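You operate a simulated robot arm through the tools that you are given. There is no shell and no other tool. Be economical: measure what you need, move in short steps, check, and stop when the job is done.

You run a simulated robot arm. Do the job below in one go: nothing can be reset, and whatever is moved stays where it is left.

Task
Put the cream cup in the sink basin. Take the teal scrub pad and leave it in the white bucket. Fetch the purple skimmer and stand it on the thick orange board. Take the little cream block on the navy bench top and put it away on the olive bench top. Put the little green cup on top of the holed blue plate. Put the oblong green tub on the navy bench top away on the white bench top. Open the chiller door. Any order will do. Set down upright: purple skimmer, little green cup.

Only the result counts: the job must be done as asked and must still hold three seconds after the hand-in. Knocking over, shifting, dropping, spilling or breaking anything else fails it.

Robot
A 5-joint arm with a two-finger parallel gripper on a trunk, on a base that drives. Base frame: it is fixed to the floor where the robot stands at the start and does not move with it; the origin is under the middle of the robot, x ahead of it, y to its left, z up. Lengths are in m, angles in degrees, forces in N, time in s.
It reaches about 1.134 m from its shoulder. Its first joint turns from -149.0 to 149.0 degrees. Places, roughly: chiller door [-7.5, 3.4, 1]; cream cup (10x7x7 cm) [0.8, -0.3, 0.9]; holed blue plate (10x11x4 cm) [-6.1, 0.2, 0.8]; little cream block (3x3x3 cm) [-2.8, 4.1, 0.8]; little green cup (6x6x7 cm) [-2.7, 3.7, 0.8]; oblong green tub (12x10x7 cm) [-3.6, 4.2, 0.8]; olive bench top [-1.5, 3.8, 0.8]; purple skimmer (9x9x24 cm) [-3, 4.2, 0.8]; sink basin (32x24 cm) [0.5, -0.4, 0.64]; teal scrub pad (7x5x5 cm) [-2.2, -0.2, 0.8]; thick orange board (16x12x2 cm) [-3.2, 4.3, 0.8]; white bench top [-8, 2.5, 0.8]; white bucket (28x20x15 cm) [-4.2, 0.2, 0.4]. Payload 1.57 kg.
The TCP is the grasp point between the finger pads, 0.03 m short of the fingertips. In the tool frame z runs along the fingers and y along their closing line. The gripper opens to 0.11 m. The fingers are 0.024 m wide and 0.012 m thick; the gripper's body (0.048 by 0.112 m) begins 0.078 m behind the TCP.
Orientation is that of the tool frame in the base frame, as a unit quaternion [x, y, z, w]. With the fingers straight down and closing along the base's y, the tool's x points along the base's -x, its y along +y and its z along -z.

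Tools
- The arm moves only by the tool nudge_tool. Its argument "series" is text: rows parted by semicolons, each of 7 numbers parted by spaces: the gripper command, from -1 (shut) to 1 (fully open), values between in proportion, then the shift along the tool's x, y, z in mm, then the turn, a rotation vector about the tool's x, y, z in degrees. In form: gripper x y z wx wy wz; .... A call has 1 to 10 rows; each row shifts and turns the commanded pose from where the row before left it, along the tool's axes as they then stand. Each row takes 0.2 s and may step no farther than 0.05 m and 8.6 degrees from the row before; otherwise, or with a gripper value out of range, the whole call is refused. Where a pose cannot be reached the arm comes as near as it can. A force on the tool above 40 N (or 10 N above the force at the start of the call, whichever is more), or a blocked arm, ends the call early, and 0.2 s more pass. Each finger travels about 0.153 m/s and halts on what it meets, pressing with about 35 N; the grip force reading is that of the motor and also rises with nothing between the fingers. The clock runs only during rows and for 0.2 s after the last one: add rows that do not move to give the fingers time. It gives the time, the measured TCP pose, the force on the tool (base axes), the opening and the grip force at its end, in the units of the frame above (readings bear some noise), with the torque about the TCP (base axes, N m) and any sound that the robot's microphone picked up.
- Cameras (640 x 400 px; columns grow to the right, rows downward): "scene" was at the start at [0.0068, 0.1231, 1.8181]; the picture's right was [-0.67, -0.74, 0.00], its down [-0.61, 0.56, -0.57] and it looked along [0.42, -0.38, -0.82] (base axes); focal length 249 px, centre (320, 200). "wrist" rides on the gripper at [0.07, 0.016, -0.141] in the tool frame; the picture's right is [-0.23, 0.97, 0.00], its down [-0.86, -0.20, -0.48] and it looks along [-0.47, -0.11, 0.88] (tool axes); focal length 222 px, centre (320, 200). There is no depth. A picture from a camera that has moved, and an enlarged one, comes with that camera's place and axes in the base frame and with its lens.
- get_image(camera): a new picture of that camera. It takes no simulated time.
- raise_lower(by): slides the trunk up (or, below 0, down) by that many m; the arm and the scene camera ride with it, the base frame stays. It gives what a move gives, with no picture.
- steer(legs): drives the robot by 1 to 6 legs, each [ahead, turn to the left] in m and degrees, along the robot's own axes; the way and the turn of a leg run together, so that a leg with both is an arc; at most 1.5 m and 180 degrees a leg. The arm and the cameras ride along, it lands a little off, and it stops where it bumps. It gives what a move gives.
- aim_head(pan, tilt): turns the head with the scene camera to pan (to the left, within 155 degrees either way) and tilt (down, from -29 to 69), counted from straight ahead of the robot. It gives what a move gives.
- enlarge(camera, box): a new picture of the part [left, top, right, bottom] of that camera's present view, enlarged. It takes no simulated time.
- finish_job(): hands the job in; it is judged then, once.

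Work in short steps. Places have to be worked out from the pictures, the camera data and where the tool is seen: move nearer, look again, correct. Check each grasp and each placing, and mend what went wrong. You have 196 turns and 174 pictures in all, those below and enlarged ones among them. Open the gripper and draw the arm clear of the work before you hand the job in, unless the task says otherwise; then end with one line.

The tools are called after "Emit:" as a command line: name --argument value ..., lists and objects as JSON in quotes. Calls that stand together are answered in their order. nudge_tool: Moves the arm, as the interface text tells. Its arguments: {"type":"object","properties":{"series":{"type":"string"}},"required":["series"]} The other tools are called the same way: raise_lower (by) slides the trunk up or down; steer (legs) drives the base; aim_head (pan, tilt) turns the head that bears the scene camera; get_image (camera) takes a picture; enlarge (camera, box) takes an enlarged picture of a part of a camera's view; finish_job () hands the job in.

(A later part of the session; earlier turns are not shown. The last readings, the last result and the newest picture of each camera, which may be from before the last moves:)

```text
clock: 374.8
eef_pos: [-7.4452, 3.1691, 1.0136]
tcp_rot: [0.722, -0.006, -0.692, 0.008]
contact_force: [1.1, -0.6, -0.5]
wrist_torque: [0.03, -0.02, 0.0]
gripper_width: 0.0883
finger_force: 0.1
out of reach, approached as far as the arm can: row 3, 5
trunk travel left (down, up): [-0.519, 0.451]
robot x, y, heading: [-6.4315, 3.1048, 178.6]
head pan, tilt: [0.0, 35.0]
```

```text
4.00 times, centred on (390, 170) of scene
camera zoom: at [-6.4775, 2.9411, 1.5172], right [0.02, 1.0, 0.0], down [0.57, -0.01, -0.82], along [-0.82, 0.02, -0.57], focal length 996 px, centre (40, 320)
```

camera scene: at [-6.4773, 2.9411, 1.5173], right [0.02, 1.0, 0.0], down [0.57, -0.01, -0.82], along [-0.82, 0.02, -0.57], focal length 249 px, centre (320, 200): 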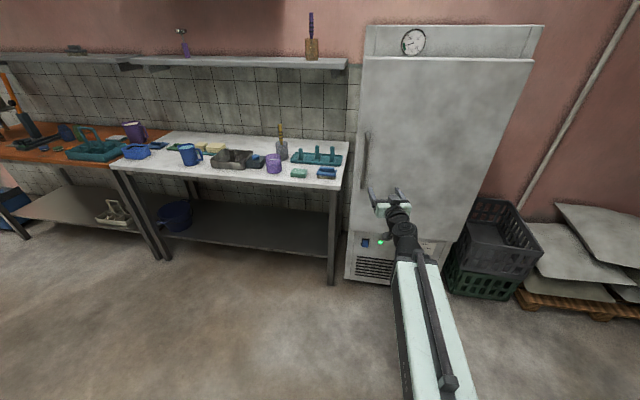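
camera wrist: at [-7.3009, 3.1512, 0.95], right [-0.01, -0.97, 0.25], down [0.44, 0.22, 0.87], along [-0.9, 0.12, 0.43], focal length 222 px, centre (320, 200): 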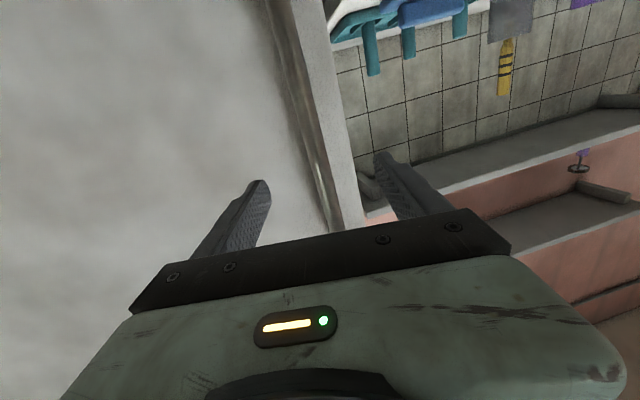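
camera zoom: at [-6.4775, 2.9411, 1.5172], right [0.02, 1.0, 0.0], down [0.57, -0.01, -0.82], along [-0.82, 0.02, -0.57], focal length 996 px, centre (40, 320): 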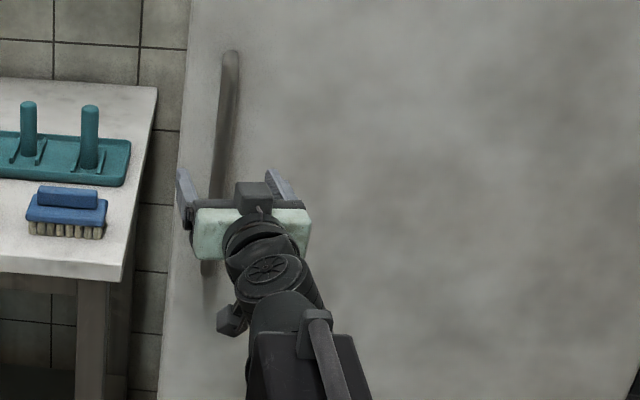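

The handle sits between the fingers. I advance 40 mm with force watch, then close.

Emit:
nudge_tool --series "0.6 0 0 15 0 0 0; 0.6 0 0 15 0 0 0; 0.6 0 0 10 0 0 0; 0.6 0 0 0 0 0 0"

Emit:
nudge_tool --series "-0.2 0 0 0 0 0 0; -1 0 0 0 0 0 0; -1 0 0 0 0 0 0; -1 0 0 0 0 0 0; -1 0 0 0 0 0 0"

Emit:
get_image --camera "wrist"

```text
clock: 375.8
eef_pos: [-7.4841, 3.17, 1.0137]
tcp_rot: [0.722, -0.006, -0.692, 0.008]
contact_force: [-0.2, 0.0, 0.2]
wrist_torque: [-0.01, 0.02, 0.01]
gripper_width: 0.088
finger_force: 0.0
trunk travel left (down, up): [-0.519, 0.451]
robot x, y, heading: [-6.4292, 3.1053, 178.7]
head pan, tilt: [0.0, 35.0]
```

```text
clock: 377.0
eef_pos: [-7.4842, 3.1683, 1.0127]
tcp_rot: [0.722, -0.005, -0.692, 0.009]
contact_force: [-1.1, -5.7, 0.2]
wrist_torque: [0.85, -0.08, 0.12]
gripper_width: 0.0179
finger_force: 32.8
trunk travel left (down, up): [-0.519, 0.451]
robot x, y, heading: [-6.4314, 3.1094, 178.9]
head pan, tilt: [0.0, 35.0]
```

```text
48 pictures are left
camera wrist: at [-7.3399, 3.1512, 0.9502], right [-0.01, -0.97, 0.25], down [0.44, 0.22, 0.87], along [-0.9, 0.11, 0.43], focal length 222 px, centre (320, 200)
```

wrist: 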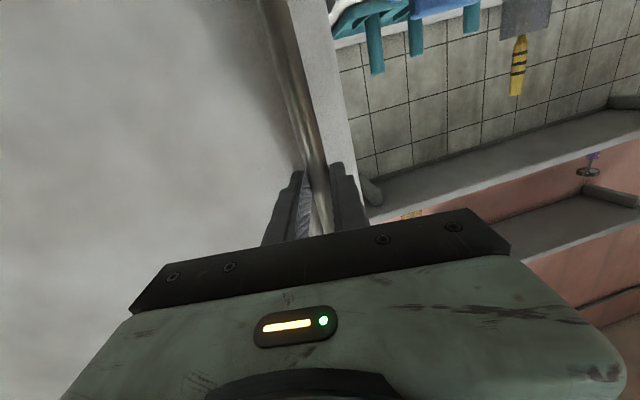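

Handle gripped. I pull along the door's arc, starting with 8°.

Emit:
nudge_tool --series "-1 0 -2 -20 0 0 0; -1 0 -3 -22 0 0 0; -1 0 -4 -21 0 0 0; -1 0 -4 -20 0 0 0; -1 0 0 0 0 0 0"

Emit:
get_image --camera "scene"

```text
clock: 377.7
eef_pos: [-7.4352, 3.1674, 1.013]
tcp_rot: [0.723, 0.0, -0.691, 0.014]
contact_force: [-0.2, -9.8, 4.6]
wrist_torque: [0.67, -0.3, 0.36]
gripper_width: 0.018
finger_force: 32.7
trunk travel left (down, up): [-0.519, 0.451]
robot x, y, heading: [-6.4285, 3.1106, 179.0]
head pan, tilt: [0.0, 35.0]
stopped in row 3: the force on the tool passed its limit at 43 N (the readings are from after the stop); the commanded pose is now the measured one
```

```text
47 pictures are left
camera scene: at [-6.4768, 2.939, 1.5171], right [0.02, 1.0, 0.0], down [0.57, -0.01, -0.82], along [-0.82, 0.02, -0.57], focal length 249 px, centre (320, 200)
```

scene: 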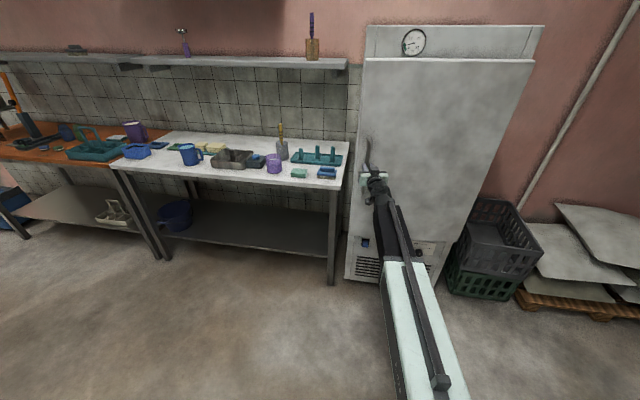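

Emit:
enlarge --camera "scene" --box '[330, 20, 550, 300]'

```text
1.43 times, centred on (440, 160) of scene
camera zoom: at [-6.4768, 2.939, 1.5171], right [0.02, 1.0, 0.0], down [0.57, -0.01, -0.82], along [-0.82, 0.02, -0.57], focal length 356 px, centre (149, 257)
```

zoom: 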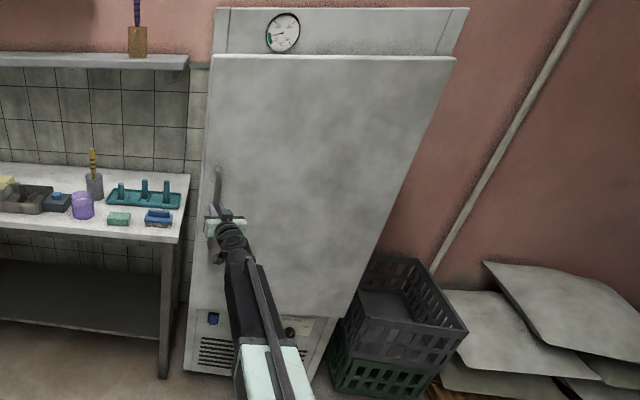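

The door has begun to open (about 5°). The side force suggests less y motion, so I continue pulling mainly straight back.

Emit:
nudge_tool --series "-1 0 0 -15 0 0 0; -1 0 -1 -18 0 0 0; -1 0 -2 -18 0 0 0; -1 0 -3 -18 0 0 0; -1 0 -4 -18 0 0 0; -1 0 0 0 0 0 0"

Emit:
get_image --camera "scene"

```text
clock: 379.1
eef_pos: [-7.348, 3.1744, 1.0127]
tcp_rot: [0.722, 0.004, -0.692, 0.016]
contact_force: [6.6, -38.3, -5.6]
wrist_torque: [0.73, -0.01, 0.98]
gripper_width: 0.0179
finger_force: 32.0
out of reach, approached as far as the arm can: row 4
trunk travel left (down, up): [-0.519, 0.451]
robot x, y, heading: [-6.4327, 3.1067, 178.9]
head pan, tilt: [0.0, 35.0]
```

```text
45 pictures are left
camera scene: at [-6.477, 2.9365, 1.5167], right [0.02, 1.0, 0.0], down [0.57, -0.01, -0.82], along [-0.82, 0.02, -0.57], focal length 249 px, centre (320, 200)
```

scene: 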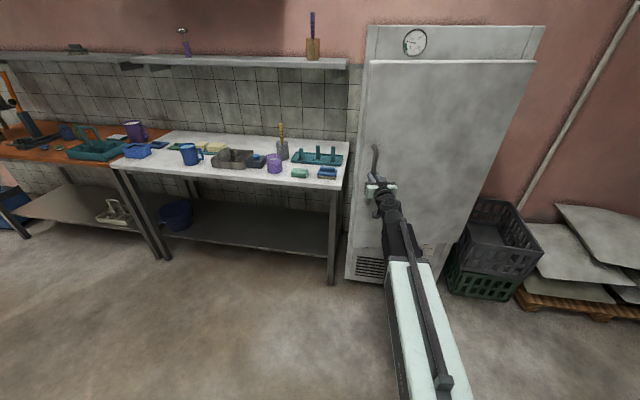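

The door swings on a right hinge near (-7.455,3.77). I keep pulling by backing the base with a slight right turn to follow the arc.

Emit:
steer --legs '[[-0.07, -0.8], [-0.075, -2.3]]'

Emit:
get_image --camera "scene"

```text
clock: 380.8
eef_pos: [-7.1929, 3.2241, 1.0146]
tcp_rot: [0.721, -0.02, -0.692, -0.005]
contact_force: [11.5, -23.2, 0.0]
wrist_torque: [0.75, -0.56, 0.61]
gripper_width: 0.0179
finger_force: 33.0
trunk travel left (down, up): [-0.519, 0.451]
robot x, y, heading: [-6.279, 3.102, 175.9]
head pan, tilt: [0.0, 35.0]
```

```text
44 pictures are left
camera scene: at [-6.3344, 2.9351, 1.5171], right [0.07, 1.0, 0.0], down [0.57, -0.04, -0.82], along [-0.82, 0.06, -0.57], focal length 249 px, centre (320, 200)
```

scene: 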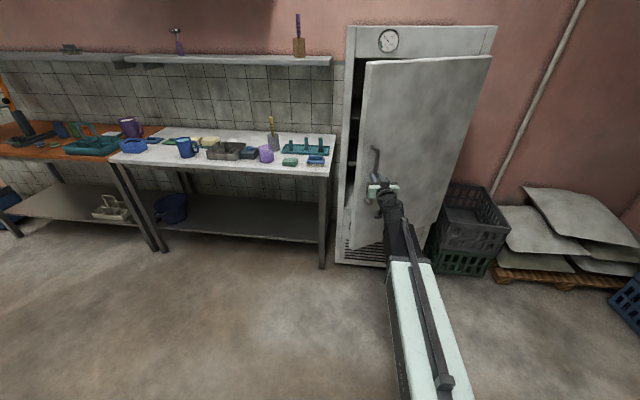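

Works well: the door is at about 27°. I continue along the arc.

Emit:
steer --legs '[[-0.112, -5.5], [-0.062, -7]]'

Emit:
get_image --camera "scene"

```text
clock: 382.5
eef_pos: [-6.9738, 3.3935, 1.0132]
tcp_rot: [0.715, -0.1, -0.687, -0.08]
contact_force: [-0.5, -0.3, 0.2]
wrist_torque: [-0.02, -0.01, -0.03]
gripper_width: 0.0002
finger_force: 21.5
trunk travel left (down, up): [-0.519, 0.451]
robot x, y, heading: [-6.1067, 3.0776, 163.9]
head pan, tilt: [0.0, 35.0]
```

```text
43 pictures are left
camera scene: at [-6.1981, 2.9263, 1.5172], right [0.28, 0.96, 0.0], down [0.55, -0.16, -0.82], along [-0.79, 0.23, -0.57], focal length 249 px, centre (320, 200)
```

scene: 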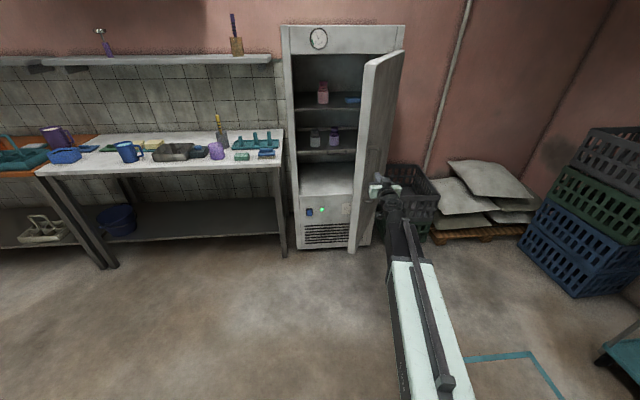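

The grip slipped off but the door swung wide. I look at how far it is open now.

Emit:
nudge_tool --series "-1 0 0 -30 0 0 0; -1 0 0 0 0 0 0; -1 0 0 0 0 0 0"

Emit:
enlarge --camera "scene" --box '[260, 10, 460, 260]'

```text
clock: 383.3
eef_pos: [-6.9457, 3.3865, 1.0133]
tcp_rot: [0.715, -0.099, -0.688, -0.079]
contact_force: [0.7, 0.8, -0.2]
wrist_torque: [0.03, -0.01, 0.02]
gripper_width: 0.0
finger_force: 21.4
trunk travel left (down, up): [-0.519, 0.451]
robot x, y, heading: [-6.1105, 3.0763, 163.8]
head pan, tilt: [0.0, 35.0]
```

```text
1.60 times, centred on (360, 135) of scene
camera zoom: at [-6.1977, 2.9263, 1.5172], right [0.28, 0.96, 0.0], down [0.55, -0.16, -0.82], along [-0.79, 0.23, -0.57], focal length 398 px, centre (256, 304)
```

zoom: 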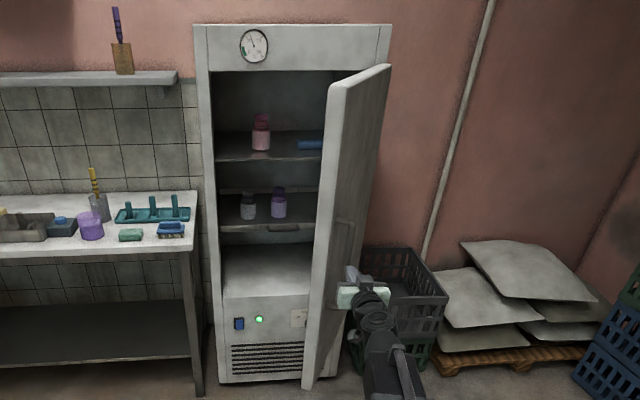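

The door is about 50° open. I go around its free edge and push the inner face further: retract, move -y, then reach in.

Emit:
nudge_tool --series "-1 0 0 -35 0 0 0; -1 0 0 -35 0 0 0; -1 0 42 0 0 0 0; -1 0 42 0 0 0 0; -1 0 42 0 0 0 0; -1 0 42 0 0 0 0; -1 0 42 0 0 0 0; -1 0 40 0 0 0 0; -1 0 0 0 0 0 0"

Emit:
nudge_tool --series "-1 0 0 42 0 0 0; -1 0 0 42 0 0 0; -1 0 0 42 0 0 0; -1 0 0 42 0 0 0; -1 0 0 42 0 0 0; -1 0 0 40 0 0 0; -1 0 0 0 0 0 0"

Emit:
get_image --camera "scene"

```text
clock: 385.3
eef_pos: [-6.9374, 3.1355, 1.0139]
tcp_rot: [0.714, -0.1, -0.689, -0.081]
contact_force: [-0.1, -0.1, -0.4]
wrist_torque: [0.04, 0.02, 0.0]
gripper_width: 0.0
finger_force: 20.9
out of reach, approached as far as the arm can: row 2, 5
trunk travel left (down, up): [-0.519, 0.451]
robot x, y, heading: [-6.1077, 3.0751, 163.7]
head pan, tilt: [0.0, 35.0]
```

```text
clock: 386.9
eef_pos: [-7.1816, 3.1984, 1.0121]
tcp_rot: [0.717, -0.1, -0.686, -0.079]
contact_force: [-0.1, -0.3, 0.3]
wrist_torque: [-0.01, 0.03, 0.02]
gripper_width: 0.0001
finger_force: 21.3
out of reach, approached as far as the arm can: row 3, 5
trunk travel left (down, up): [-0.519, 0.451]
robot x, y, heading: [-6.1086, 3.0763, 163.7]
head pan, tilt: [0.0, 35.0]
```

```text
41 pictures are left
camera scene: at [-6.198, 2.9264, 1.5172], right [0.28, 0.96, 0.0], down [0.55, -0.16, -0.82], along [-0.79, 0.23, -0.57], focal length 249 px, centre (320, 200)
```

scene: 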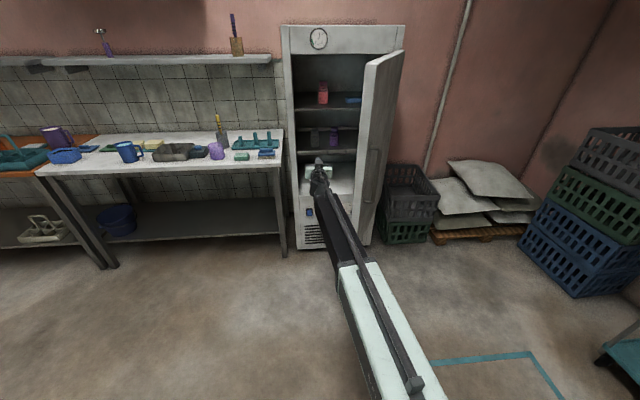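

The tool is inside the door's swing. I sweep toward +y with yaw to push the inner face open.

Emit:
nudge_tool --series "-1 0 -46 8 2.6 0 0; -1 0 -46 8 2.6 0 0; -1 0 -46 8 2.6 0 0; -1 0 -46 8 2.6 0 0; -1 0 -46 8 2.6 0 0; -1 0 -46 8 2.6 0 0; -1 0 -46 8 2.6 0 0; -1 0 -46 8 2.6 0 0; -1 0 -46 8 2.6 0 0; -1 0 -46 8 2.6 0 0"

Emit:
get_image --camera "scene"

```text
clock: 389.1
eef_pos: [-7.0483, 3.6438, 1.0134]
tcp_rot: [0.679, -0.252, -0.647, -0.238]
contact_force: [0.0, -0.3, -0.4]
wrist_torque: [0.0, 0.02, -0.03]
gripper_width: 0.0
finger_force: 20.6
out of reach, approached as far as the arm can: row 2, 5, 8
trunk travel left (down, up): [-0.519, 0.451]
robot x, y, heading: [-6.1082, 3.0714, 164.1]
head pan, tilt: [0.0, 35.0]
```

```text
40 pictures are left
camera scene: at [-6.1978, 2.9262, 1.5172], right [0.28, 0.96, 0.0], down [0.55, -0.16, -0.82], along [-0.79, 0.23, -0.57], focal length 249 px, centre (320, 200)
```

scene: 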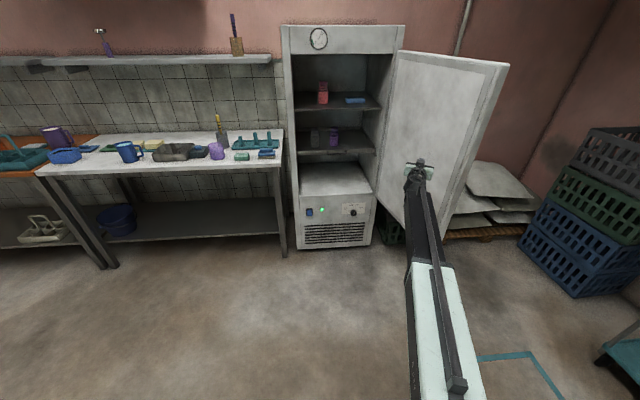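

The door stands wide open. While here, I zoom on the white bench for a free spot for the tub.

Emit:
enlarge --camera "scene" --box '[20, 100, 300, 275]'

Emit:
nudge_tool --series "-1 0 20 -40 0 0 0; -1 0 20 -40 0 0 0; -1 0 20 -40 0 0 0; -1 0 20 -40 0 0 0; -1 0 20 -40 0 0 0; -1 0 0 0 0 0 0"

Emit:
raise_lower --by 0.36

```text
2.29 times, centred on (160, 188) of scene
camera zoom: at [-6.1978, 2.9262, 1.5172], right [0.28, 0.96, 0.0], down [0.55, -0.16, -0.82], along [-0.79, 0.23, -0.57], focal length 569 px, centre (686, 229)
```

zoom: 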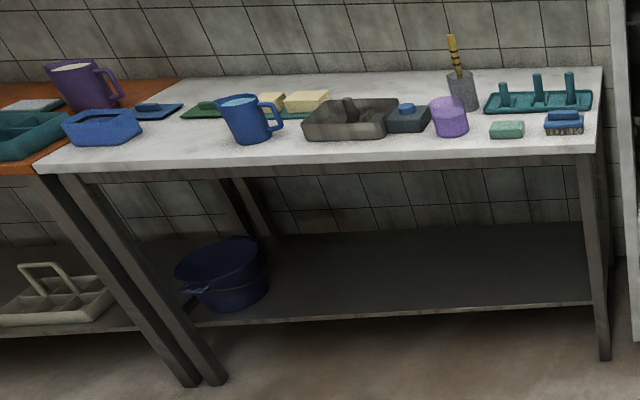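

```text
clock: 390.5
eef_pos: [-6.9605, 3.4391, 1.0129]
tcp_rot: [0.678, -0.252, -0.648, -0.239]
contact_force: [0.0, 0.6, 0.7]
wrist_torque: [0.01, 0.0, 0.01]
gripper_width: 0.0002
finger_force: 21.1
out of reach, approached as far as the arm can: row 3, 5
trunk travel left (down, up): [-0.519, 0.451]
robot x, y, heading: [-6.1093, 3.0766, 164.0]
head pan, tilt: [0.0, 35.0]
```

```text
clock: 394.0
eef_pos: [-6.9608, 3.4388, 1.3739]
tcp_rot: [0.678, -0.251, -0.648, -0.238]
contact_force: [-0.6, -0.2, -0.2]
wrist_torque: [0.04, 0.0, 0.0]
gripper_width: 0.0
finger_force: 21.2
trunk travel left (down, up): [-0.879, 0.091]
robot x, y, heading: [-6.1055, 3.0783, 164.0]
head pan, tilt: [0.0, 35.0]
```

A free area lies at about (-8.0,1.95) left of the blue mug. Now I bring the tool vertical and drive to the navy bench for the tub.

Emit:
nudge_tool --series "-1 0 0 0 0 8.2 0; -1 0 0 0 0 8.2 0; -1 0 0 0 0 8.2 0; -1 0 0 0 0 8.2 0; -1 0 0 0 0 8.2 0; -1 0 0 0 0 8.2 0; -1 0 0 0 0 8.2 0; -1 0 0 0 0 8.2 0; -1 0 0 0 0 8.2 0; -1 0 0 0 0 8.2 0"

Emit:
nudge_tool --series "0 0 0 0 0 6 0; 0 45 0 0 0 0 0; 0 45 0 0 0 0 0; 0 45 0 0 0 0 0; 0 45 0 0 0 0 0; 0 45 0 0 0 0 0; 0 0 0 0 0 0 0"

Emit:
steer --legs '[[0, -164], [1.5, 0], [1.0, 0], [0, 90]]'

Emit:
aim_head --pan 0 --tilt 45

Emit:
get_image --camera "scene"

```text
clock: 396.2
eef_pos: [-6.9626, 3.4392, 1.1458]
tcp_rot: [0.937, -0.346, -0.043, -0.015]
contact_force: [0.1, -0.7, -0.5]
wrist_torque: [0.0, 0.0, -0.01]
gripper_width: 0.0
finger_force: 21.2
out of reach, approached as far as the arm can: row 1, 2, 3, 4, 5, 6, 7, 8, 9, 10
trunk travel left (down, up): [-0.879, 0.091]
robot x, y, heading: [-6.1075, 3.0723, 164.0]
head pan, tilt: [0.0, 35.0]
```

```text
clock: 397.8
eef_pos: [-6.7882, 3.2934, 1.1447]
tcp_rot: [0.938, -0.347, 0.004, 0.003]
contact_force: [0.6, 0.6, -0.9]
wrist_torque: [0.03, 0.0, 0.01]
gripper_width: 0.055
finger_force: 0.0
out of reach, approached as far as the arm can: row 6
trunk travel left (down, up): [-0.879, 0.091]
robot x, y, heading: [-6.1093, 3.0759, 164.0]
head pan, tilt: [0.0, 35.0]
```

```text
clock: 407.4
eef_pos: [-5.0978, 3.0596, 1.1434]
tcp_rot: [0.206, 0.978, 0.009, -0.008]
contact_force: [0.4, -2.5, -0.2]
wrist_torque: [0.19, 0.03, 0.0]
gripper_width: 0.055
finger_force: 0.0
trunk travel left (down, up): [-0.879, 0.091]
robot x, y, heading: [-5.8125, 3.1344, -8.8]
head pan, tilt: [0.0, 35.0]
stopped in leg 2: the robot was blocked; the commanded pose is now the measured one
```

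```text
clock: 408.2
eef_pos: [-5.0993, 3.063, 1.1461]
tcp_rot: [0.207, 0.978, 0.009, -0.007]
contact_force: [-0.8, -0.5, -0.3]
wrist_torque: [-0.02, -0.01, -0.01]
gripper_width: 0.0551
finger_force: 0.0
trunk travel left (down, up): [-0.879, 0.091]
robot x, y, heading: [-5.8168, 3.1316, -9.0]
head pan, tilt: [0.0, 45.0]
```

```text
38 pictures are left
camera scene: at [-5.7546, 3.2987, 1.8625], right [-0.16, -0.99, 0.0], down [-0.7, 0.11, -0.71], along [0.7, -0.11, -0.71], focal length 249 px, centre (320, 200)
```

scene: 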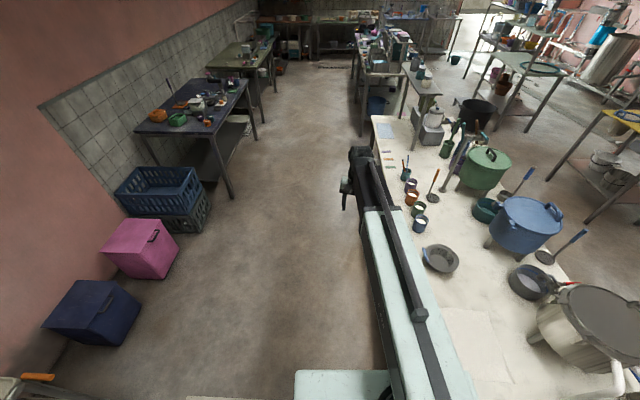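

The base touched the jar bench's corner (its north edge is at y≈2.8). I back off and take a path further north.

Emit:
steer --legs '[[-0.3, 0], [0, 22], [0.9, 0]]'

```text
clock: 415.7
eef_pos: [-4.5512, 3.5786, 1.145]
tcp_rot: [0.02, 1.0, 0.006, -0.008]
contact_force: [-0.6, -0.2, 0.5]
wrist_torque: [0.03, 0.01, 0.04]
gripper_width: 0.055
finger_force: 0.1
trunk travel left (down, up): [-0.879, 0.091]
robot x, y, heading: [-5.2406, 3.3777, 12.2]
head pan, tilt: [0.0, 45.0]
```

Emit:
steer --legs '[[0, -17], [1.5, 0], [0.08, 0], [0, 95]]'

Emit:
get_image --camera "wrist"

Emit:
get_image --camera "scene"

```text
clock: 428.8
eef_pos: [-3.7166, 3.9705, 1.1444]
tcp_rot: [-0.614, 0.789, -0.001, -0.01]
contact_force: [-0.4, 0.0, 0.1]
wrist_torque: [0.0, -0.03, 0.0]
gripper_width: 0.0548
finger_force: 0.1
trunk travel left (down, up): [-0.879, 0.091]
robot x, y, heading: [-3.6431, 3.2511, 89.9]
head pan, tilt: [0.0, 45.0]
```

```text
37 pictures are left
camera wrist: at [-3.7476, 3.9092, 1.2884], right [-0.89, 0.46, 0.01], down [0.41, 0.79, 0.46], along [0.21, 0.41, -0.89], focal length 222 px, centre (320, 200)
```

wrist: 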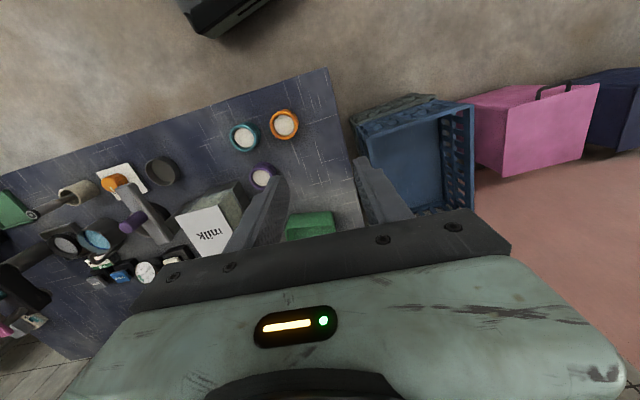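

```text
36 pictures are left
camera scene: at [-3.8135, 3.2908, 1.8624], right [1.0, 0.0, 0.0], down [0.0, -0.71, -0.71], along [0.0, 0.71, -0.71], focal length 249 px, centre (320, 200)
```

scene: 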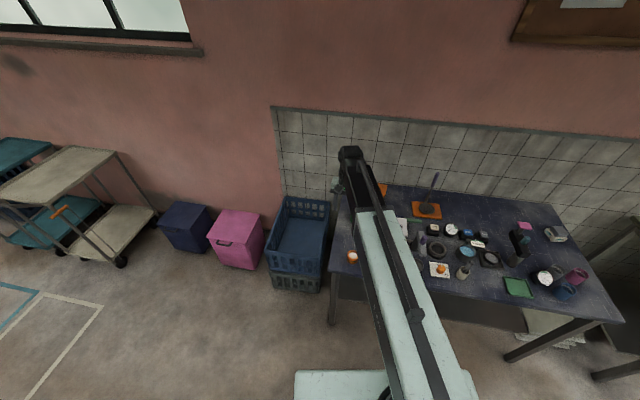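

The tub is just ahead. I move the gripper forward to see it fully.

Emit:
nudge_tool --series "0.2 -31 -23 0 0 0 0; 0.2 -31 -23 0 0 0 0; 0.2 -31 -23 0 0 0 0; 0.2 -31 -23 0 0 0 0; 0.2 0 0 0 0 0 0"

Emit:
get_image --camera "wrist"

```text
clock: 430.0
eef_pos: [-3.5954, 4.0687, 1.1458]
tcp_rot: [-0.614, 0.789, 0.0, -0.011]
contact_force: [0.0, -0.4, 1.1]
wrist_torque: [0.01, 0.01, -0.01]
gripper_width: 0.066
finger_force: 0.1
trunk travel left (down, up): [-0.879, 0.091]
robot x, y, heading: [-3.6391, 3.2504, 89.9]
head pan, tilt: [0.0, 45.0]
```

```text
35 pictures are left
camera wrist: at [-3.6264, 4.0062, 1.2884], right [-0.89, 0.46, 0.01], down [0.41, 0.79, 0.46], along [0.21, 0.41, -0.89], focal length 222 px, centre (320, 200)
```

wrist: 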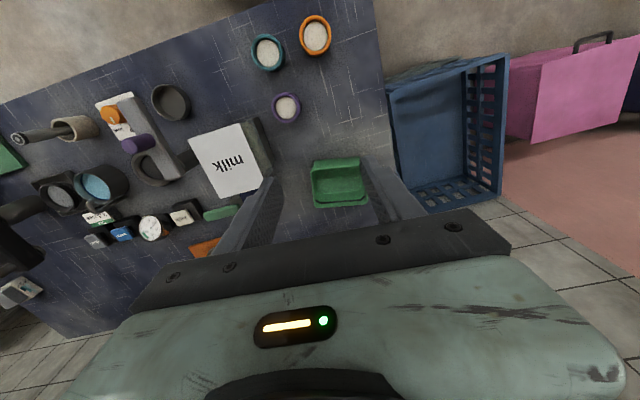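

Emit:
enlarge --camera "wrist" --box '[280, 130, 400, 230]'

```text
4.00 times, centred on (340, 180) of wrist
camera zoom: at [-3.6264, 4.0062, 1.2884], right [-0.89, 0.46, 0.01], down [0.41, 0.79, 0.46], along [0.21, 0.41, -0.89], focal length 888 px, centre (240, 280)
```

zoom: 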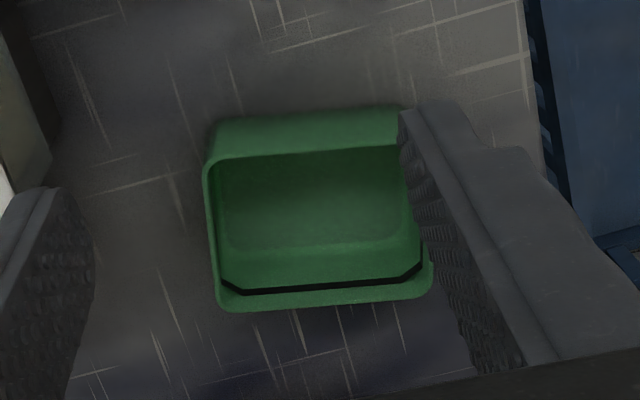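

The tub is rotated about -23°. I'll pinch its -x side wall, mid ≈(-3.622,4.214), which needs only a ~9° spin. I drive 8 cm closer, align, and lower partway.

Emit:
steer --legs '[[0.08, 0]]'

Emit:
nudge_tool --series "0 -28 21 0 0 0 0; 0 -28 21 0 0 0 0; 0 0 0 0 0 0 4.4; 0 0 0 0 0 0 4.4; 0 0 0 0 0 0 0"

Emit:
raise_lower --by -0.14

Emit:
get_image --camera "wrist"

```text
clock: 431.1
eef_pos: [-3.5936, 4.1499, 1.1443]
tcp_rot: [-0.614, 0.79, -0.001, -0.01]
contact_force: [0.4, 1.0, -0.8]
wrist_torque: [-0.01, -0.02, -0.01]
gripper_width: 0.0659
finger_force: 0.0
trunk travel left (down, up): [-0.879, 0.091]
robot x, y, heading: [-3.6397, 3.3358, 89.9]
head pan, tilt: [0.0, 45.0]
```

```text
clock: 432.2
eef_pos: [-3.6221, 4.2123, 1.1459]
tcp_rot: [-0.55, 0.835, -0.002, -0.012]
contact_force: [0.1, -0.7, 0.2]
wrist_torque: [-0.02, 0.0, 0.02]
gripper_width: 0.0551
finger_force: 0.1
trunk travel left (down, up): [-0.879, 0.091]
robot x, y, heading: [-3.6405, 3.3323, 89.9]
head pan, tilt: [0.0, 45.0]
```

```text
clock: 433.9
eef_pos: [-3.6222, 4.2128, 1.0057]
tcp_rot: [-0.55, 0.835, -0.001, -0.011]
contact_force: [0.8, 0.8, -0.7]
wrist_torque: [-0.02, -0.03, -0.04]
gripper_width: 0.0549
finger_force: 0.0
trunk travel left (down, up): [-0.739, 0.231]
robot x, y, heading: [-3.639, 3.3319, 90.2]
head pan, tilt: [0.0, 45.0]
```

```text
33 pictures are left
camera wrist: at [-3.6626, 4.1574, 1.1485], right [-0.81, 0.59, 0.01], down [0.53, 0.71, 0.46], along [0.27, 0.37, -0.89], focal length 222 px, centre (320, 200)
```

wrist: 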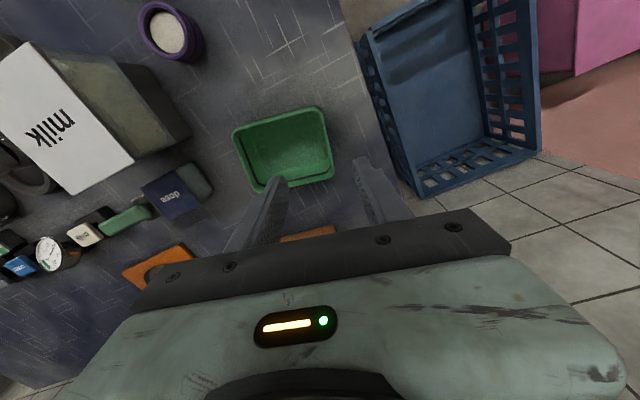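

The right wall's mid ≈(-3.632,4.22). I shift 12 mm and lower to just above the rim for a check.

Emit:
nudge_tool --series "0 -2 12 0 0 0 0; 0 0 0 0 0 0 0"

Emit:
raise_lower --by -0.085

Emit:
get_image --camera "wrist"

```text
clock: 434.5
eef_pos: [-3.6322, 4.2207, 1.0054]
tcp_rot: [-0.551, 0.835, -0.001, -0.012]
contact_force: [-0.5, 0.1, -0.1]
wrist_torque: [-0.03, 0.0, 0.0]
gripper_width: 0.055
finger_force: 0.2
trunk travel left (down, up): [-0.739, 0.231]
robot x, y, heading: [-3.6448, 3.3336, 89.9]
head pan, tilt: [0.0, 45.0]
```

```text
clock: 435.7
eef_pos: [-3.6334, 4.2197, 0.9203]
tcp_rot: [-0.551, 0.834, 0.0, -0.011]
contact_force: [0.4, -0.7, 0.5]
wrist_torque: [-0.03, -0.01, 0.04]
gripper_width: 0.0552
finger_force: 0.1
trunk travel left (down, up): [-0.654, 0.316]
robot x, y, heading: [-3.6395, 3.331, 90.1]
head pan, tilt: [0.0, 45.0]
```

```text
32 pictures are left
camera wrist: at [-3.6729, 4.1644, 1.0635], right [-0.81, 0.59, 0.01], down [0.53, 0.71, 0.46], along [0.27, 0.37, -0.89], focal length 222 px, centre (320, 200)
```

wrist: 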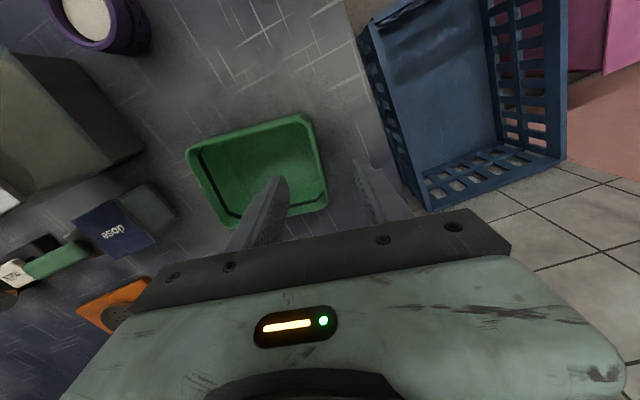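

The wall is midway between the fingers. I lower 7 cm and close.

Emit:
raise_lower --by -0.07

Emit:
nudge_tool --series "-0.4 0 0 0 0 0 0; -1 0 0 0 0 0 0; -1 0 0 0 0 0 0; -1 0 0 0 0 0 0"

Emit:
get_image --camera "wrist"

```text
clock: 436.8
eef_pos: [-3.6324, 4.2199, 0.8496]
tcp_rot: [-0.551, 0.835, -0.002, -0.011]
contact_force: [0.1, -0.4, -0.1]
wrist_torque: [0.01, -0.02, 0.0]
gripper_width: 0.0548
finger_force: 0.0
trunk travel left (down, up): [-0.584, 0.386]
robot x, y, heading: [-3.6418, 3.3353, 89.8]
head pan, tilt: [0.0, 45.0]
```

```text
clock: 437.8
eef_pos: [-3.6322, 4.2197, 0.8505]
tcp_rot: [-0.551, 0.834, -0.001, -0.01]
contact_force: [-0.1, 1.9, 4.6]
wrist_torque: [-0.21, -0.54, 0.23]
gripper_width: 0.0027
finger_force: 23.8
trunk travel left (down, up): [-0.584, 0.386]
robot x, y, heading: [-3.6401, 3.3341, 90.0]
head pan, tilt: [0.0, 45.0]
```

```text
31 pictures are left
camera wrist: at [-3.6728, 4.1642, 0.9936], right [-0.81, 0.59, 0.01], down [0.53, 0.71, 0.46], along [0.27, 0.37, -0.89], focal length 222 px, centre (320, 200)
```

wrist: 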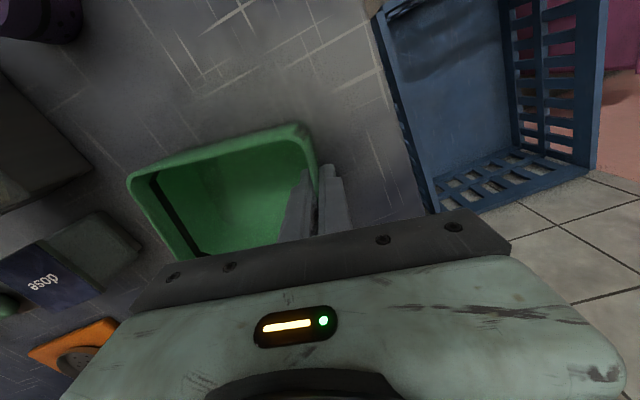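

The thin wall is pinched (2.7 mm). I lift 6 cm to test.

Emit:
raise_lower --by 0.06

Emit:
get_image --camera "wrist"

```text
clock: 438.8
eef_pos: [-3.632, 4.2205, 0.91]
tcp_rot: [-0.551, 0.835, -0.001, -0.01]
contact_force: [0.5, -0.1, -1.1]
wrist_torque: [-0.01, 0.02, 0.0]
gripper_width: 0.0023
finger_force: 23.7
trunk travel left (down, up): [-0.644, 0.326]
robot x, y, heading: [-3.642, 3.3317, 89.8]
head pan, tilt: [0.0, 45.0]
```

```text
30 pictures are left
camera wrist: at [-3.6729, 4.1646, 1.0533], right [-0.81, 0.59, 0.01], down [0.53, 0.71, 0.46], along [0.27, 0.37, -0.89], focal length 222 px, centre (320, 200)
```

wrist: 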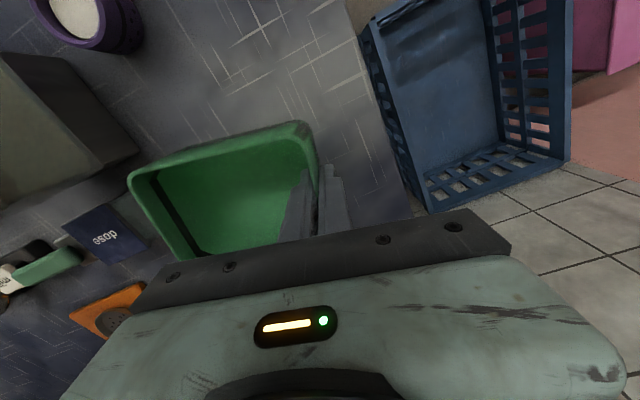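

The tub is held. I raise, retract, and drive back west.

Emit:
raise_lower --by 0.25

Emit:
nudge_tool --series "-1 40 -17 0 0 0 0; -1 40 -17 0 0 0 0; -1 40 -17 0 0 0 0; -1 40 -17 0 0 0 0; -1 40 -17 0 0 0 0; -1 0 0 0 0 0 0"

Emit:
steer --legs '[[-0.06, 0], [0, 86.5], [1.5, 0], [0.3, 0]]'

Emit:
get_image --camera "wrist"

```text
clock: 441.4
eef_pos: [-3.6322, 4.2212, 1.1603]
tcp_rot: [-0.551, 0.834, -0.001, -0.011]
contact_force: [-1.4, -0.8, -0.7]
wrist_torque: [-0.01, -0.01, 0.0]
gripper_width: 0.0024
finger_force: 24.4
trunk travel left (down, up): [-0.894, 0.076]
robot x, y, heading: [-3.6426, 3.3309, 90.0]
head pan, tilt: [0.0, 45.0]
```

```text
clock: 442.8
eef_pos: [-3.6332, 4.0031, 1.1607]
tcp_rot: [-0.551, 0.834, -0.002, -0.011]
contact_force: [-0.1, 0.4, -1.2]
wrist_torque: [0.04, 0.03, 0.0]
gripper_width: 0.0025
finger_force: 23.9
trunk travel left (down, up): [-0.894, 0.076]
robot x, y, heading: [-3.6422, 3.3341, 90.1]
head pan, tilt: [0.0, 45.0]
```

```text
clock: 456.2
eef_pos: [-6.1188, 3.4077, 1.1599]
tcp_rot: [0.974, -0.227, 0.008, 0.008]
contact_force: [0.0, -0.3, -1.1]
wrist_torque: [-0.06, 0.0, 0.04]
gripper_width: 0.0023
finger_force: 23.5
trunk travel left (down, up): [-0.894, 0.076]
robot x, y, heading: [-5.4535, 3.3613, 177.2]
head pan, tilt: [0.0, 45.0]
```

```text
29 pictures are left
camera wrist: at [-6.066, 3.3651, 1.3029], right [-0.63, -0.77, 0.01], down [-0.69, 0.56, 0.46], along [-0.36, 0.29, -0.89], focal length 222 px, centre (320, 200)
```

wrist: 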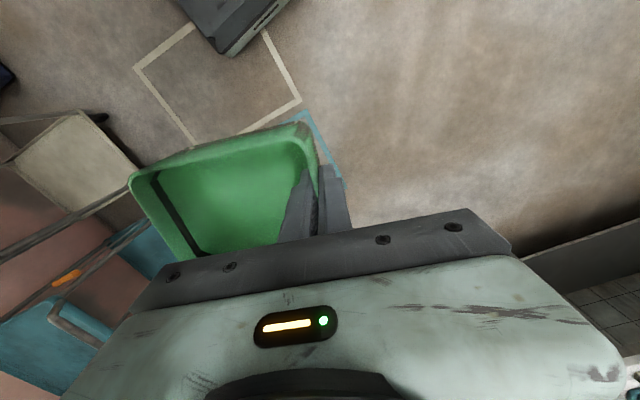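

Tub still secure. I continue to the front of the white bench.

Emit:
steer --legs '[[0.85, 0], [0, 70], [1.45, 0], [0, -67]]'

Emit:
aim_head --pan 0 --tilt 38

Emit:
get_image --camera "scene"

```text
clock: 473.4
eef_pos: [-7.5197, 2.1005, 1.1604]
tcp_rot: [0.978, -0.21, 0.008, 0.007]
contact_force: [-0.1, -1.3, -0.3]
wrist_torque: [0.0, -0.02, 0.01]
gripper_width: 0.0023
finger_force: 23.7
trunk travel left (down, up): [-0.894, 0.076]
robot x, y, heading: [-6.8524, 2.0603, 179.7]
head pan, tilt: [0.0, 45.0]
```

```text
clock: 474.1
eef_pos: [-7.5207, 2.1006, 1.16]
tcp_rot: [0.978, -0.21, 0.009, 0.008]
contact_force: [0.2, -1.4, -0.4]
wrist_torque: [-0.07, 0.06, -0.01]
gripper_width: 0.0024
finger_force: 23.7
trunk travel left (down, up): [-0.894, 0.076]
robot x, y, heading: [-6.8501, 2.0602, 179.5]
head pan, tilt: [0.0, 38.0]
```

```text
28 pictures are left
camera scene: at [-6.8954, 1.8929, 1.8875], right [0.01, 1.0, 0.0], down [0.62, 0.0, -0.79], along [-0.79, 0.01, -0.62], focal length 249 px, centre (320, 200)
```

scene: 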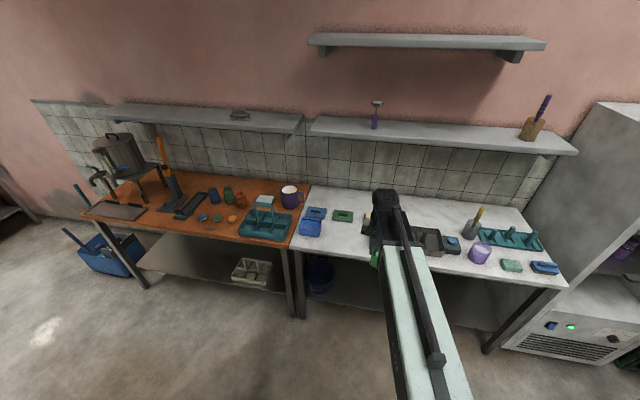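

I swing the arm aside to view the free area.

Emit:
nudge_tool --series "-1 -17 -39 0 0 0 0; -1 -17 -39 0 0 0 0; -1 -17 -39 0 0 0 0; -1 -17 -39 0 0 0 0; -1 -17 -39 0 0 0 0; -1 -17 -39 0 0 0 0; -1 -17 -39 0 0 0 0; -1 0 0 0 0 0 0"

Emit:
enlarge --camera "scene" --box '[270, 170, 450, 290]'

```text
clock: 475.9
eef_pos: [-7.5181, 2.3988, 1.1606]
tcp_rot: [0.978, -0.211, 0.008, 0.007]
contact_force: [-0.2, -0.7, -0.8]
wrist_torque: [-0.06, -0.01, -0.04]
gripper_width: 0.0026
finger_force: 24.0
trunk travel left (down, up): [-0.894, 0.076]
robot x, y, heading: [-6.8496, 2.063, 179.7]
head pan, tilt: [0.0, 38.0]
```

```text
3.33 times, centred on (360, 230) of scene
camera zoom: at [-6.8951, 1.8938, 1.8877], right [0.01, 1.0, 0.0], down [0.62, 0.0, -0.79], along [-0.79, 0.01, -0.62], focal length 830 px, centre (187, 100)
```

zoom: 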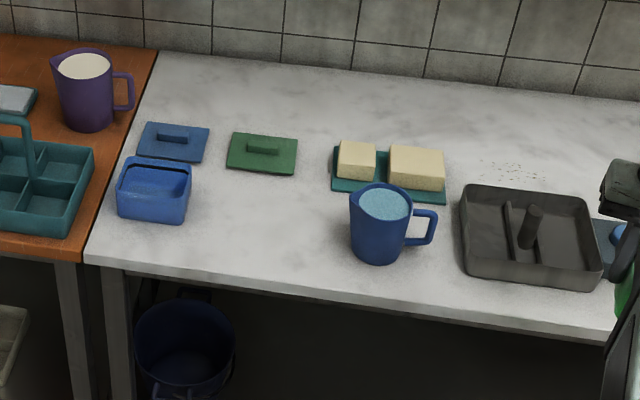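

Free area is about y 1.92–2.19, x -8.05…-7.79. I target tub centre (-7.925,2.055), i.e. TCP (-7.948,2.004). I drive 0.22 closer and move over.

Emit:
steer --legs '[[0.22, 0]]'

Emit:
nudge_tool --series "-1 -3 44.7 0 0 0 0; -1 -3 44.7 0 0 0 0; -1 -3 44.7 0 0 0 0; -1 -3 44.7 0 0 0 0; -1 -3 44.7 0 0 0 0; -1 -3 44.7 0 0 0 0; -1 -3 44.7 0 0 0 0; -1 -3 44.7 0 0 0 0; -1 -3 44.7 0 0 0 0; -1 -3 44.7 0 0 0 0"

Emit:
raise_lower --by -0.18

Emit:
get_image --camera "wrist"

Emit:
enlarge --camera "scene" --box '[260, 140, 440, 280]'

```text
clock: 477.6
eef_pos: [-7.7441, 2.3983, 1.1607]
tcp_rot: [0.978, -0.209, 0.009, 0.007]
contact_force: [0.0, -0.2, -0.2]
wrist_torque: [0.01, -0.02, 0.0]
gripper_width: 0.0025
finger_force: 24.1
trunk travel left (down, up): [-0.894, 0.076]
robot x, y, heading: [-7.074, 2.0639, 179.8]
head pan, tilt: [0.0, 38.0]
```

```text
clock: 479.8
eef_pos: [-7.9552, 2.0009, 1.1601]
tcp_rot: [0.978, -0.21, 0.009, 0.007]
contact_force: [0.7, -0.2, -0.5]
wrist_torque: [-0.04, 0.01, -0.02]
gripper_width: 0.0026
finger_force: 23.5
out of reach, approached as far as the arm can: row 7
trunk travel left (down, up): [-0.894, 0.076]
robot x, y, heading: [-7.0753, 2.064, 179.4]
head pan, tilt: [0.0, 38.0]
```

```text
clock: 481.8
eef_pos: [-7.9547, 2.0015, 0.9801]
tcp_rot: [0.978, -0.209, 0.009, 0.007]
contact_force: [-1.0, 0.6, -0.2]
wrist_torque: [-0.04, 0.0, -0.01]
gripper_width: 0.0027
finger_force: 24.0
trunk travel left (down, up): [-0.714, 0.256]
robot x, y, heading: [-7.0749, 2.0638, 179.3]
head pan, tilt: [0.0, 38.0]
```

```text
26 pictures are left
camera wrist: at [-7.9005, 1.9605, 1.1234], right [-0.61, -0.8, 0.01], down [-0.7, 0.54, 0.46], along [-0.37, 0.27, -0.89], focal length 222 px, centre (320, 200)
```

wrist: 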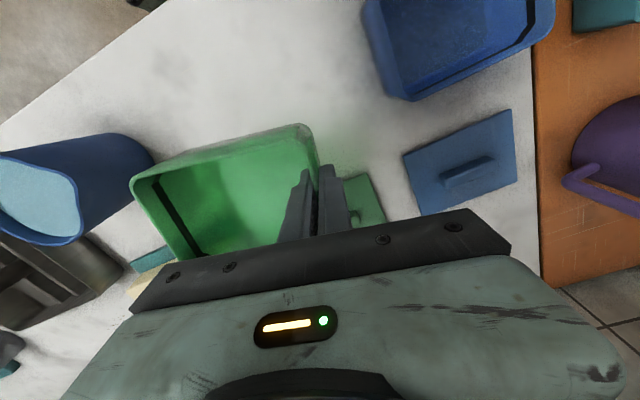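

```text
2.86 times, centred on (350, 210) of scene
camera zoom: at [-7.1193, 1.8953, 1.7077], right [0.01, 1.0, 0.0], down [0.62, 0.0, -0.79], along [-0.79, 0.01, -0.62], focal length 711 px, centre (234, 171)
```

zoom: 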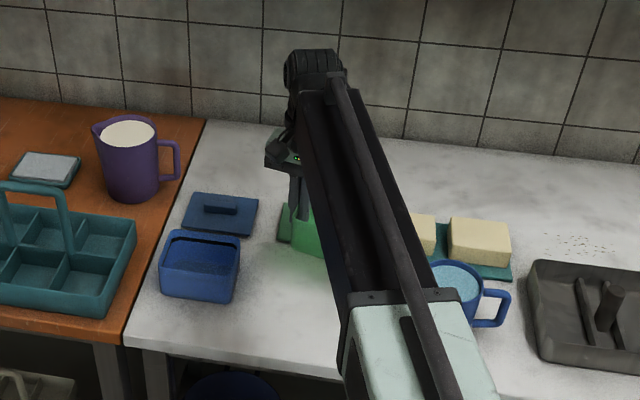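

The green lid lies close behind the tub's back corner. I shift 3 cm toward the front and lower near contact.

Emit:
nudge_tool --series "-1 28 -12 0 0 0 0; -1 0 0 0 0 0 0"

Emit:
raise_lower --by -0.1

Emit:
get_image --camera "wrist"

```text
clock: 482.4
eef_pos: [-7.9234, 1.9997, 0.9809]
tcp_rot: [0.978, -0.21, 0.008, 0.008]
contact_force: [0.1, -0.4, -0.4]
wrist_torque: [-0.04, 0.02, -0.01]
gripper_width: 0.0025
finger_force: 23.4
trunk travel left (down, up): [-0.714, 0.256]
robot x, y, heading: [-7.0767, 2.0651, 179.7]
head pan, tilt: [0.0, 38.0]
```

```text
clock: 483.6
eef_pos: [-7.9227, 2.0002, 0.884]
tcp_rot: [0.978, -0.21, 0.007, 0.007]
contact_force: [0.1, -0.9, 24.5]
wrist_torque: [1.14, -0.28, 0.01]
gripper_width: 0.0028
finger_force: 24.2
trunk travel left (down, up): [-0.615, 0.355]
robot x, y, heading: [-7.0753, 2.0644, 179.8]
head pan, tilt: [0.0, 38.0]
stopped: the force on the tool passed its limit at 75 N (the readings are from after the stop); the commanded pose is now the measured one
```

```text
24 pictures are left
camera wrist: at [-7.8676, 1.9586, 1.0266], right [-0.61, -0.8, 0.01], down [-0.7, 0.54, 0.46], along [-0.37, 0.28, -0.89], focal length 222 px, centre (320, 200)
```

wrist: 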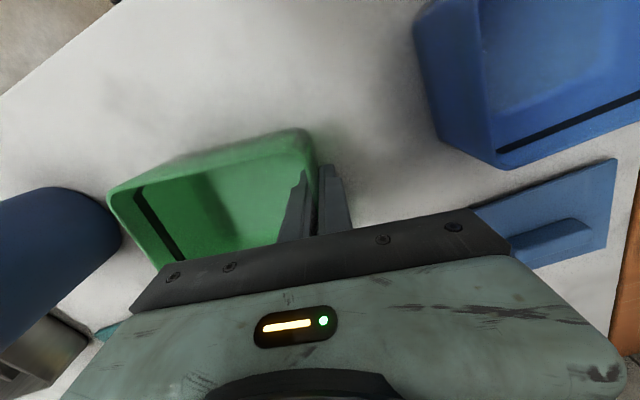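

Contact occurred at TCP 0.884, with the force centred under the tub's middle. I check the side view.

Emit:
enlarge --camera "scene" --box '[270, 150, 410, 260]'

```text
3.64 times, centred on (340, 205) of scene
camera zoom: at [-7.1161, 1.8953, 1.6093], right [0.01, 1.0, 0.0], down [0.61, 0.0, -0.79], along [-0.79, 0.01, -0.61], focal length 905 px, centre (247, 182)
```

zoom: 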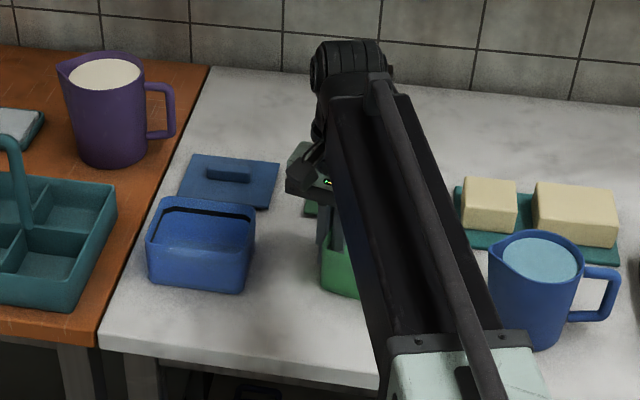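

Emit:
raise_lower --by -0.004

Emit:
get_image --camera "wrist"

```text
clock: 483.9
eef_pos: [-7.9229, 1.999, 0.8832]
tcp_rot: [0.978, -0.209, 0.007, 0.007]
contact_force: [-0.1, -0.1, 35.9]
wrist_torque: [1.16, -0.54, -0.03]
gripper_width: 0.0028
finger_force: 23.8
trunk travel left (down, up): [-0.614, 0.356]
robot x, y, heading: [-7.0766, 2.0615, 179.8]
head pan, tilt: [0.0, 38.0]
stopped: the force on the tool passed its limit at 50 N (the readings are from after the stop); the commanded pose is now the measured one
```

```text
22 pictures are left
camera wrist: at [-7.8673, 1.9586, 1.0263], right [-0.61, -0.8, 0.01], down [-0.7, 0.54, 0.46], along [-0.37, 0.28, -0.89], focal length 222 px, centre (320, 200)
```

wrist: 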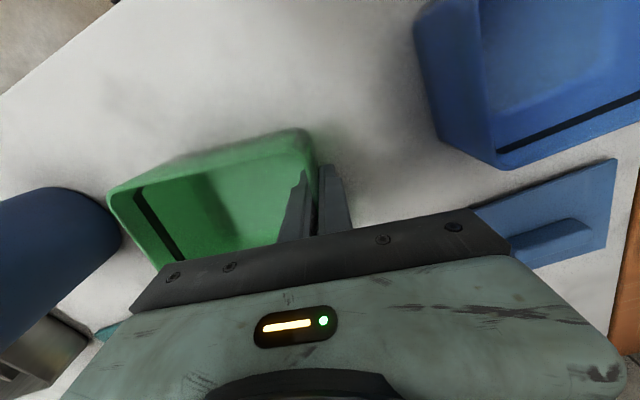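

The readings fit the tub's base resting on a bench slightly higher (≈0.834) than the others. I release slowly and look.

Emit:
nudge_tool --series "-0.8 0 0 0 0 0 0; -0.6 0 0 0 0 0 0; -0.4 0 0 0 0 0 0; -0.4 0 0 0 0 0 0"

Emit:
get_image --camera "wrist"

```text
clock: 484.9
eef_pos: [-7.9225, 1.9999, 0.8836]
tcp_rot: [0.978, -0.209, 0.007, 0.007]
contact_force: [-3.9, -9.8, 39.0]
wrist_torque: [0.37, 0.1, 0.03]
gripper_width: 0.0233
finger_force: 0.0
trunk travel left (down, up): [-0.614, 0.356]
robot x, y, heading: [-7.0797, 2.058, 179.6]
head pan, tilt: [0.0, 38.0]
```

```text
21 pictures are left
camera wrist: at [-7.8671, 1.9578, 1.0262], right [-0.61, -0.8, 0.01], down [-0.7, 0.54, 0.46], along [-0.37, 0.28, -0.89], focal length 222 px, centre (320, 200)
```

wrist: 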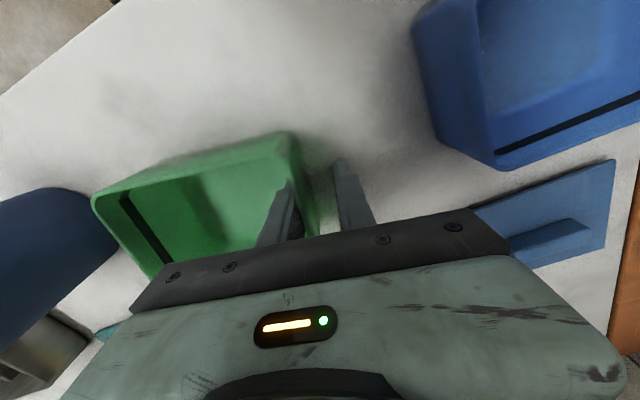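

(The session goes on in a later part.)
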